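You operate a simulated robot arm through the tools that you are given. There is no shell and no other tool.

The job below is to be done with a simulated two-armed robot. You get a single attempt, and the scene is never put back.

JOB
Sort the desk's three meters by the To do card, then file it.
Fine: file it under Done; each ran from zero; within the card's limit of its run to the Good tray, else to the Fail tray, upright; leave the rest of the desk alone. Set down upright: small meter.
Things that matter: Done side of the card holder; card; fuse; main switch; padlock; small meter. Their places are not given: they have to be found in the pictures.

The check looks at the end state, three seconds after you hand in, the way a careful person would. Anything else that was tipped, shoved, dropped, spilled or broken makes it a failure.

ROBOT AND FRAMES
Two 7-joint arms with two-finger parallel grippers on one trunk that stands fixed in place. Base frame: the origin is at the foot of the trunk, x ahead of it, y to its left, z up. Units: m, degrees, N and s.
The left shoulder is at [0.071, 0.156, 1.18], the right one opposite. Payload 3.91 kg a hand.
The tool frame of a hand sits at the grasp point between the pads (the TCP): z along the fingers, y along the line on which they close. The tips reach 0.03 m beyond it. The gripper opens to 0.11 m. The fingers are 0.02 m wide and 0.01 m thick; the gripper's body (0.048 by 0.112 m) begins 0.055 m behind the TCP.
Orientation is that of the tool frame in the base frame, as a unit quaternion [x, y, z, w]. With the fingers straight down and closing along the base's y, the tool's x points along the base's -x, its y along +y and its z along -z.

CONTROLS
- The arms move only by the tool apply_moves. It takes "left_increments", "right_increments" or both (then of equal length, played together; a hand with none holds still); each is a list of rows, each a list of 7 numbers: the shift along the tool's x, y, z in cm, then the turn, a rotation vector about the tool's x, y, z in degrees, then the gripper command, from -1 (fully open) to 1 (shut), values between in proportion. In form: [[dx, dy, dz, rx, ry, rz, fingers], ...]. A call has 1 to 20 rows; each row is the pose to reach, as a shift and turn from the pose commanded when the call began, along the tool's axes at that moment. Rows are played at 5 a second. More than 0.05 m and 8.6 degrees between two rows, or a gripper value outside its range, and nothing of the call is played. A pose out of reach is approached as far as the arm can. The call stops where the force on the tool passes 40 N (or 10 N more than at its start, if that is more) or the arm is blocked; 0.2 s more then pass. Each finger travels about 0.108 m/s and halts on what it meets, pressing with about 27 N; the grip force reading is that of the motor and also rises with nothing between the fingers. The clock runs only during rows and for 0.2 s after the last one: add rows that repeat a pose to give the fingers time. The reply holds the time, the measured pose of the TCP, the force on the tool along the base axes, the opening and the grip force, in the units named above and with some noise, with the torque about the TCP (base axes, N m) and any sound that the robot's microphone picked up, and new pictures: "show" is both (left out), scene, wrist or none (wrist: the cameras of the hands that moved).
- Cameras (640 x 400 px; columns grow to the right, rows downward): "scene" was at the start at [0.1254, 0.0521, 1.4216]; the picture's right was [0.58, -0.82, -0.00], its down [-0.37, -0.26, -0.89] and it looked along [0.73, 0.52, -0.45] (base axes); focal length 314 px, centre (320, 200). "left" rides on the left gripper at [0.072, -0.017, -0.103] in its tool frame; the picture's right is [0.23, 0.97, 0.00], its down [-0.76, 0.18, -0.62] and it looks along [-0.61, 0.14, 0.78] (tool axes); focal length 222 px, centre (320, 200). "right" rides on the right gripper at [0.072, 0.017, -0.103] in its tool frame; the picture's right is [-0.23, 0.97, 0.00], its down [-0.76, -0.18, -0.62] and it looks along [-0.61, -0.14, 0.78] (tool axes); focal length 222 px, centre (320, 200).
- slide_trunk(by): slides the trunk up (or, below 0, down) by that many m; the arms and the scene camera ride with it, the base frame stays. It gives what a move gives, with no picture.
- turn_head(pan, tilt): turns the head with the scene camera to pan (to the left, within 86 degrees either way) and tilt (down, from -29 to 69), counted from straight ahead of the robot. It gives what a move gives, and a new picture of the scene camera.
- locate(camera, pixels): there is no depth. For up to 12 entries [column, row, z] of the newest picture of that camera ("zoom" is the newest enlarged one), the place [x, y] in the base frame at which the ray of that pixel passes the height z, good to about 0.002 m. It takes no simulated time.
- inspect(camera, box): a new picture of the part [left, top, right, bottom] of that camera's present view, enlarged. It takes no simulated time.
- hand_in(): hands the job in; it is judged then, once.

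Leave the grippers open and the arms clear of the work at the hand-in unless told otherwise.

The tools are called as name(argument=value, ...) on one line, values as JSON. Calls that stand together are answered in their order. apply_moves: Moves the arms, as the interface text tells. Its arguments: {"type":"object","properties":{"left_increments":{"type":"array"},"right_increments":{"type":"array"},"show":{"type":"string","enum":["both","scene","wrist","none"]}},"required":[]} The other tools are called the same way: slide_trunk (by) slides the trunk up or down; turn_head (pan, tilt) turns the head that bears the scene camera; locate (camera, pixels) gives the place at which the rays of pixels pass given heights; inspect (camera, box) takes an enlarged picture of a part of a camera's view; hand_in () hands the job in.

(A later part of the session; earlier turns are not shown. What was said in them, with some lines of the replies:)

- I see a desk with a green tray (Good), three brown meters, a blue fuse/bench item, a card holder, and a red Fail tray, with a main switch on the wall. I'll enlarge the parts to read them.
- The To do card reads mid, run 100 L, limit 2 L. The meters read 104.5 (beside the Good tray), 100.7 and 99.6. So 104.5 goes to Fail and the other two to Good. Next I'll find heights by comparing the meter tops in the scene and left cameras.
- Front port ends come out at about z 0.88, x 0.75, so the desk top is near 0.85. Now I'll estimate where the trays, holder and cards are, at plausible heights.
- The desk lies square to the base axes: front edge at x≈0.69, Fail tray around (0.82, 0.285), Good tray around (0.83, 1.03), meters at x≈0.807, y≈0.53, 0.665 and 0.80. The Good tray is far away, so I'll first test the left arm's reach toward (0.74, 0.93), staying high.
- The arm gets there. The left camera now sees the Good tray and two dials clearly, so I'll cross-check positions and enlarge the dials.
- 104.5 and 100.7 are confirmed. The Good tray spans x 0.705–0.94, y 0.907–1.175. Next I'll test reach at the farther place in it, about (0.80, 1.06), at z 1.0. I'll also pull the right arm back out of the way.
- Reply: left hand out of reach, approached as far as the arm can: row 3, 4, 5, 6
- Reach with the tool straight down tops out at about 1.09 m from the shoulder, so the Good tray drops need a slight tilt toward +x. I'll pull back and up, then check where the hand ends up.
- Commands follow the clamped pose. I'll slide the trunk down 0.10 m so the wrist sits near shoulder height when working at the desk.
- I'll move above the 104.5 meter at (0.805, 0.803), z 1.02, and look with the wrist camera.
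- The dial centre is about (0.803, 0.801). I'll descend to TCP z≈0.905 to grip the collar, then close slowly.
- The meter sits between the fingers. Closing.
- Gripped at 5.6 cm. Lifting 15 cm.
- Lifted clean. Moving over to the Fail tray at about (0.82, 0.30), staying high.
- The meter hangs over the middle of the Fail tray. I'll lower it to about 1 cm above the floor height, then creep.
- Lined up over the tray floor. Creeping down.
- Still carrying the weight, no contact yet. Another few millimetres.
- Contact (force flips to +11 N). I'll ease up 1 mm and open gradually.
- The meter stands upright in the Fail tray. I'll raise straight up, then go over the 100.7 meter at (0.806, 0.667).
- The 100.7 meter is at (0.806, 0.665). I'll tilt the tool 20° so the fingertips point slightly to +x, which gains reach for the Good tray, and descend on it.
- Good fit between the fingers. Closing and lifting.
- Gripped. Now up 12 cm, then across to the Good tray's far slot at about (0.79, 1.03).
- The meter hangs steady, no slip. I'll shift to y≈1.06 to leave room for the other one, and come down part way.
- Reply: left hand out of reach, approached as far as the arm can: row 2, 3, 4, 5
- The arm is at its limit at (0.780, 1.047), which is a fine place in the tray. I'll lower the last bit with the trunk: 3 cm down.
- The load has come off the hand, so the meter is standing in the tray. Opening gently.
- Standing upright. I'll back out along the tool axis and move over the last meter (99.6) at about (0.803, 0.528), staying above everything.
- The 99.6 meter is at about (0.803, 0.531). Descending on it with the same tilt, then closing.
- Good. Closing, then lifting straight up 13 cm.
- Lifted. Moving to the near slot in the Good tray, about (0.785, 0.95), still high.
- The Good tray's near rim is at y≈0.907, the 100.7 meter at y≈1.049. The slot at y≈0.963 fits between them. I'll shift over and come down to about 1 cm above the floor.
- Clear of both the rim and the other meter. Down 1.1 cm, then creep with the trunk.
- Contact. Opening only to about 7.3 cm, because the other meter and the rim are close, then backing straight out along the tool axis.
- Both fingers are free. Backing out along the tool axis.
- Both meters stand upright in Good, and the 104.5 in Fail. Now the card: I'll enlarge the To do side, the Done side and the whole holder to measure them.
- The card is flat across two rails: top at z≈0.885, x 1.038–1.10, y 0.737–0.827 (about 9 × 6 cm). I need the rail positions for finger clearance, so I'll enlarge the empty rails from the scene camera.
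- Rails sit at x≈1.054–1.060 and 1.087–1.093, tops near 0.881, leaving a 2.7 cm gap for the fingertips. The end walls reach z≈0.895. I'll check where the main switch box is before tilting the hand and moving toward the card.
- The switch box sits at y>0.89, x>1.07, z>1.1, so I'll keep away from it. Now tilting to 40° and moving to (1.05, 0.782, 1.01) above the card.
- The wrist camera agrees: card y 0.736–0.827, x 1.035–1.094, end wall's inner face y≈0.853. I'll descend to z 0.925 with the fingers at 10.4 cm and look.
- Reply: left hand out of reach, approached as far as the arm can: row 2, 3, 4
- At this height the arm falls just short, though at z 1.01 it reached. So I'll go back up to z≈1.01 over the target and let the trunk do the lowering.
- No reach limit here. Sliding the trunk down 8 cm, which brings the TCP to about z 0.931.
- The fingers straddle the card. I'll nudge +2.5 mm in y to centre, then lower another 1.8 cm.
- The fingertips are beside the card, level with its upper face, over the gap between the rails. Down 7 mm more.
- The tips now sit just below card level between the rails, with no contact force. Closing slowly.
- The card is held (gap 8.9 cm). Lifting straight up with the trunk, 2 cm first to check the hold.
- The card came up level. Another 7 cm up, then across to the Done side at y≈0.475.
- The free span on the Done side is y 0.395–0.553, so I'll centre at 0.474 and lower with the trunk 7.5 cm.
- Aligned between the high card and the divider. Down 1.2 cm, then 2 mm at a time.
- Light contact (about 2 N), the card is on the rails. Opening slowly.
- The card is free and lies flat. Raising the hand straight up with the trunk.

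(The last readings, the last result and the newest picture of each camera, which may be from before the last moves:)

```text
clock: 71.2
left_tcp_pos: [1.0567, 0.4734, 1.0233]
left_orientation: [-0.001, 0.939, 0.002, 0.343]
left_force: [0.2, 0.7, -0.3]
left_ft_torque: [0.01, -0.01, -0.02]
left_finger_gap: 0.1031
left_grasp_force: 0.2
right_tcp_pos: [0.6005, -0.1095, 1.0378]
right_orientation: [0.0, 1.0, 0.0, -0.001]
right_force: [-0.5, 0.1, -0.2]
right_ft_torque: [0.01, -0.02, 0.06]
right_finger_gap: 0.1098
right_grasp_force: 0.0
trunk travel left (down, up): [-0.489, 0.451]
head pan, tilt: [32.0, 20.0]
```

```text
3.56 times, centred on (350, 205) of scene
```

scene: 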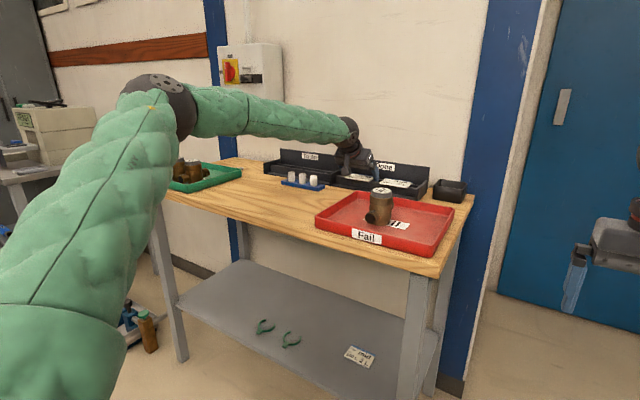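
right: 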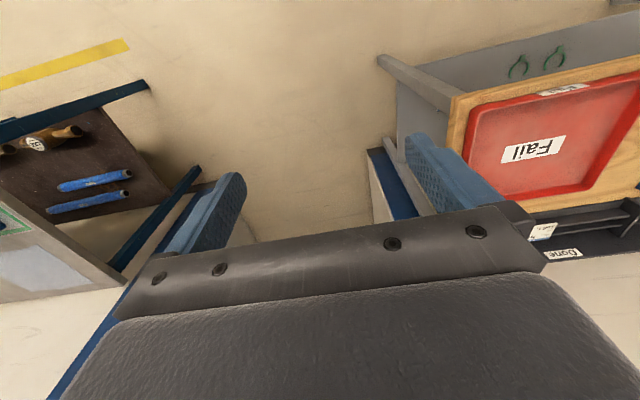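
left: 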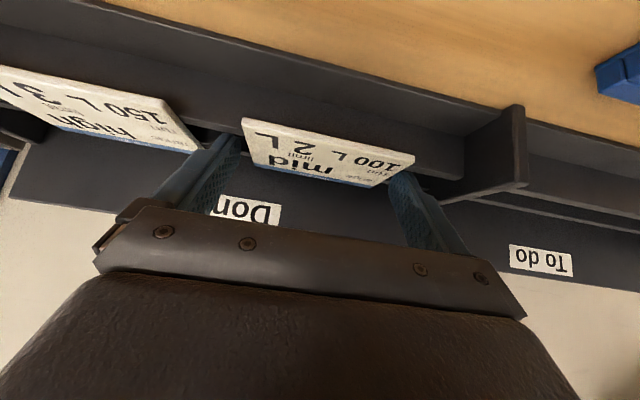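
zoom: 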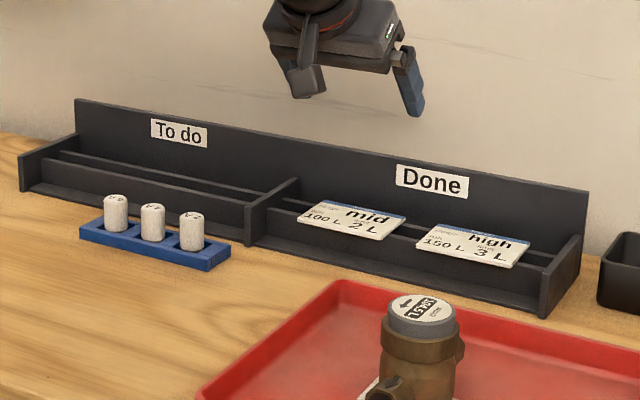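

The mid card now lies on the Done side beside the high card. I'll retract the left arm to a clear pose, back and up, undoing the tilt.

apply_moves(left_increments=[[-1.9, 0, -2.3, 0, 0, 0, -1], [-3.8, 0, -4.6, 0, 0, 0, -1], [-1, 1.2, -7.5, 0, 4, 0, -1], [2, 2.4, -10.5, 0, 8, 0, -1], [5, 3.6, -13.5, 0, 12, 0, -1], [8, 4.8, -16.5, 0, 16, 0, -1], [11, 6, -19.5, 0, 20, 0, -1], [14, 7.2, -22.5, 0, 24, 0, -1], [17, 8.4, -25.5, 0, 28, 0, -1], [20, 9.6, -28.5, 0, 32, 0, -1], [23, 10.8, -31.5, 0, 36, 0, -1], [25.5, 12, -34, 0, 40, 0, -1], [28, 13, -36.6, 0, 40, 0, -1], [28, 13, -36.6, 0, 40, 0, -1]])

turn_head(pan=35, tilt=26)

inspect(camera="scene", box=[160, 110, 360, 235])

inspect(camera="scene", box=[260, 130, 480, 270])

```text
clock: 74.2
left_tcp_pos: [0.6054, 0.6032, 1.1221]
left_orientation: [-0.001, 1.0, 0.002, 0.001]
left_force: [0.7, 0.0, -0.3]
left_ft_torque: [0.04, 0.02, 0.0]
left_finger_gap: 0.1101
left_grasp_force: 0.0
right_tcp_pos: [0.6002, -0.1096, 1.0384]
right_orientation: [0.0, 1.0, 0.0, -0.001]
right_force: [-0.1, -0.2, 0.6]
right_ft_torque: [-0.01, 0.03, 0.0]
right_finger_gap: 0.1102
right_grasp_force: 0.1
trunk travel left (down, up): [-0.489, 0.451]
head pan, tilt: [32.0, 20.0]
```

scene: 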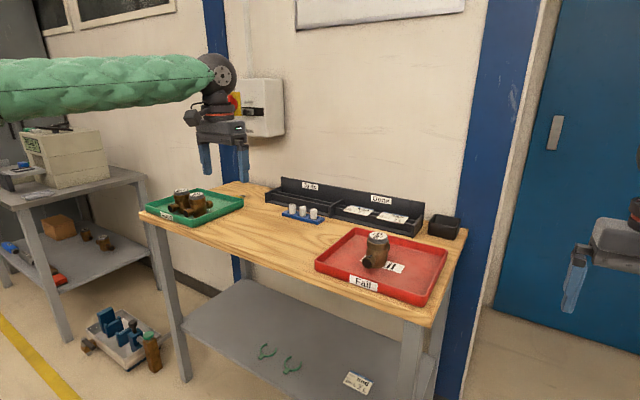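
left: 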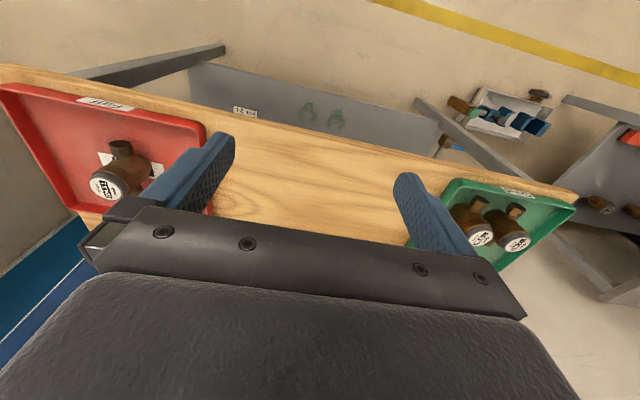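

```text
clock: 74.8
left_tcp_pos: [0.605, 0.6028, 1.1233]
left_orientation: [-0.002, 1.0, 0.002, 0.002]
left_force: [0.3, -0.2, -0.2]
left_ft_torque: [-0.01, -0.04, 0.04]
left_finger_gap: 0.11
left_grasp_force: 0.0
right_tcp_pos: [0.5991, -0.1082, 1.0394]
right_orientation: [-0.001, 1.0, 0.0, 0.0]
right_force: [0.3, 0.2, 0.0]
right_ft_torque: [0.02, 0.02, -0.04]
right_finger_gap: 0.1099
right_grasp_force: 0.0
trunk travel left (down, up): [-0.489, 0.451]
head pan, tilt: [35.0, 26.0]
```

scene: 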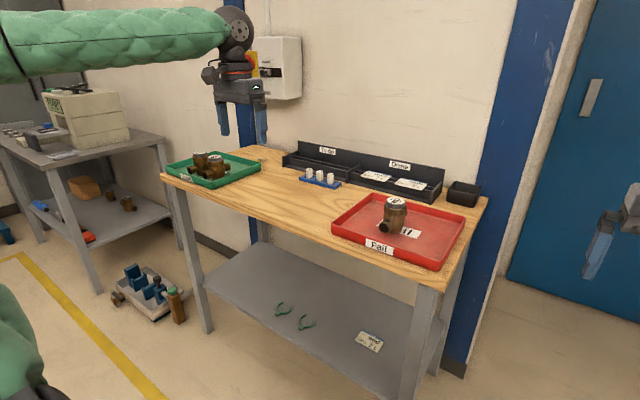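

```text
3.20 times, centred on (260, 172) of scene
```

zoom: 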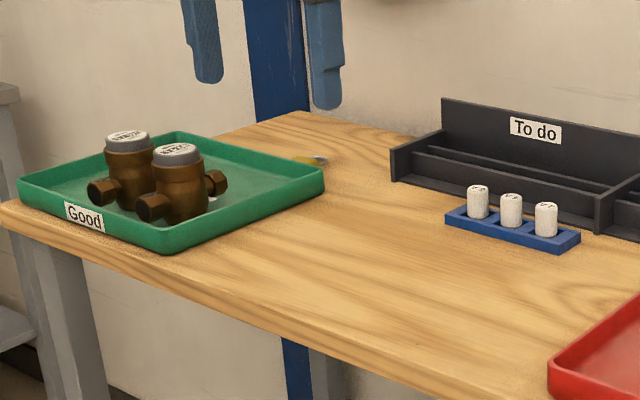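

```text
2.86 times, centred on (370, 200) of scene
```

zoom: 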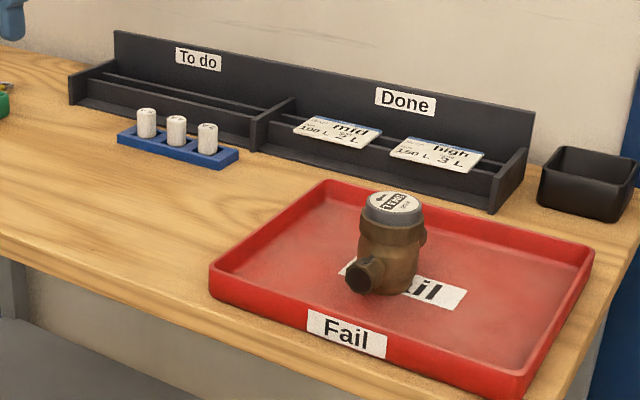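

The end state checks out. 99.6 and 100.7 stand upright in Good, 104.5 stands upright in Fail, and the mid card lies on the Done side. The fuses, padlock and switch are untouched, the grippers are open and the arms are clear. Handing in.

hand_in()

```text
The job is handed in.
```

The job is handed in: all three meters are sorted and the To do card is filed under Done. The hand-in gave no verdict back, so this rests on the last pictures I took.

The To do card read mid, run 100 L, limit 2 L.

| Meter reading | Off by | Tray |
|---|---|---|
| 99.6 L | 0.4 L | Good |
| 100.7 L | 0.7 L | Good |
| 104.5 L | 4.5 L | Fail |

All three meters stand upright in their trays. The card lies flat on the Done side, next to the high card that was already there.

I touched nothing else on the desk, including the fuses, padlock and main switch. Both grippers are open and the arms are clear of the desk.
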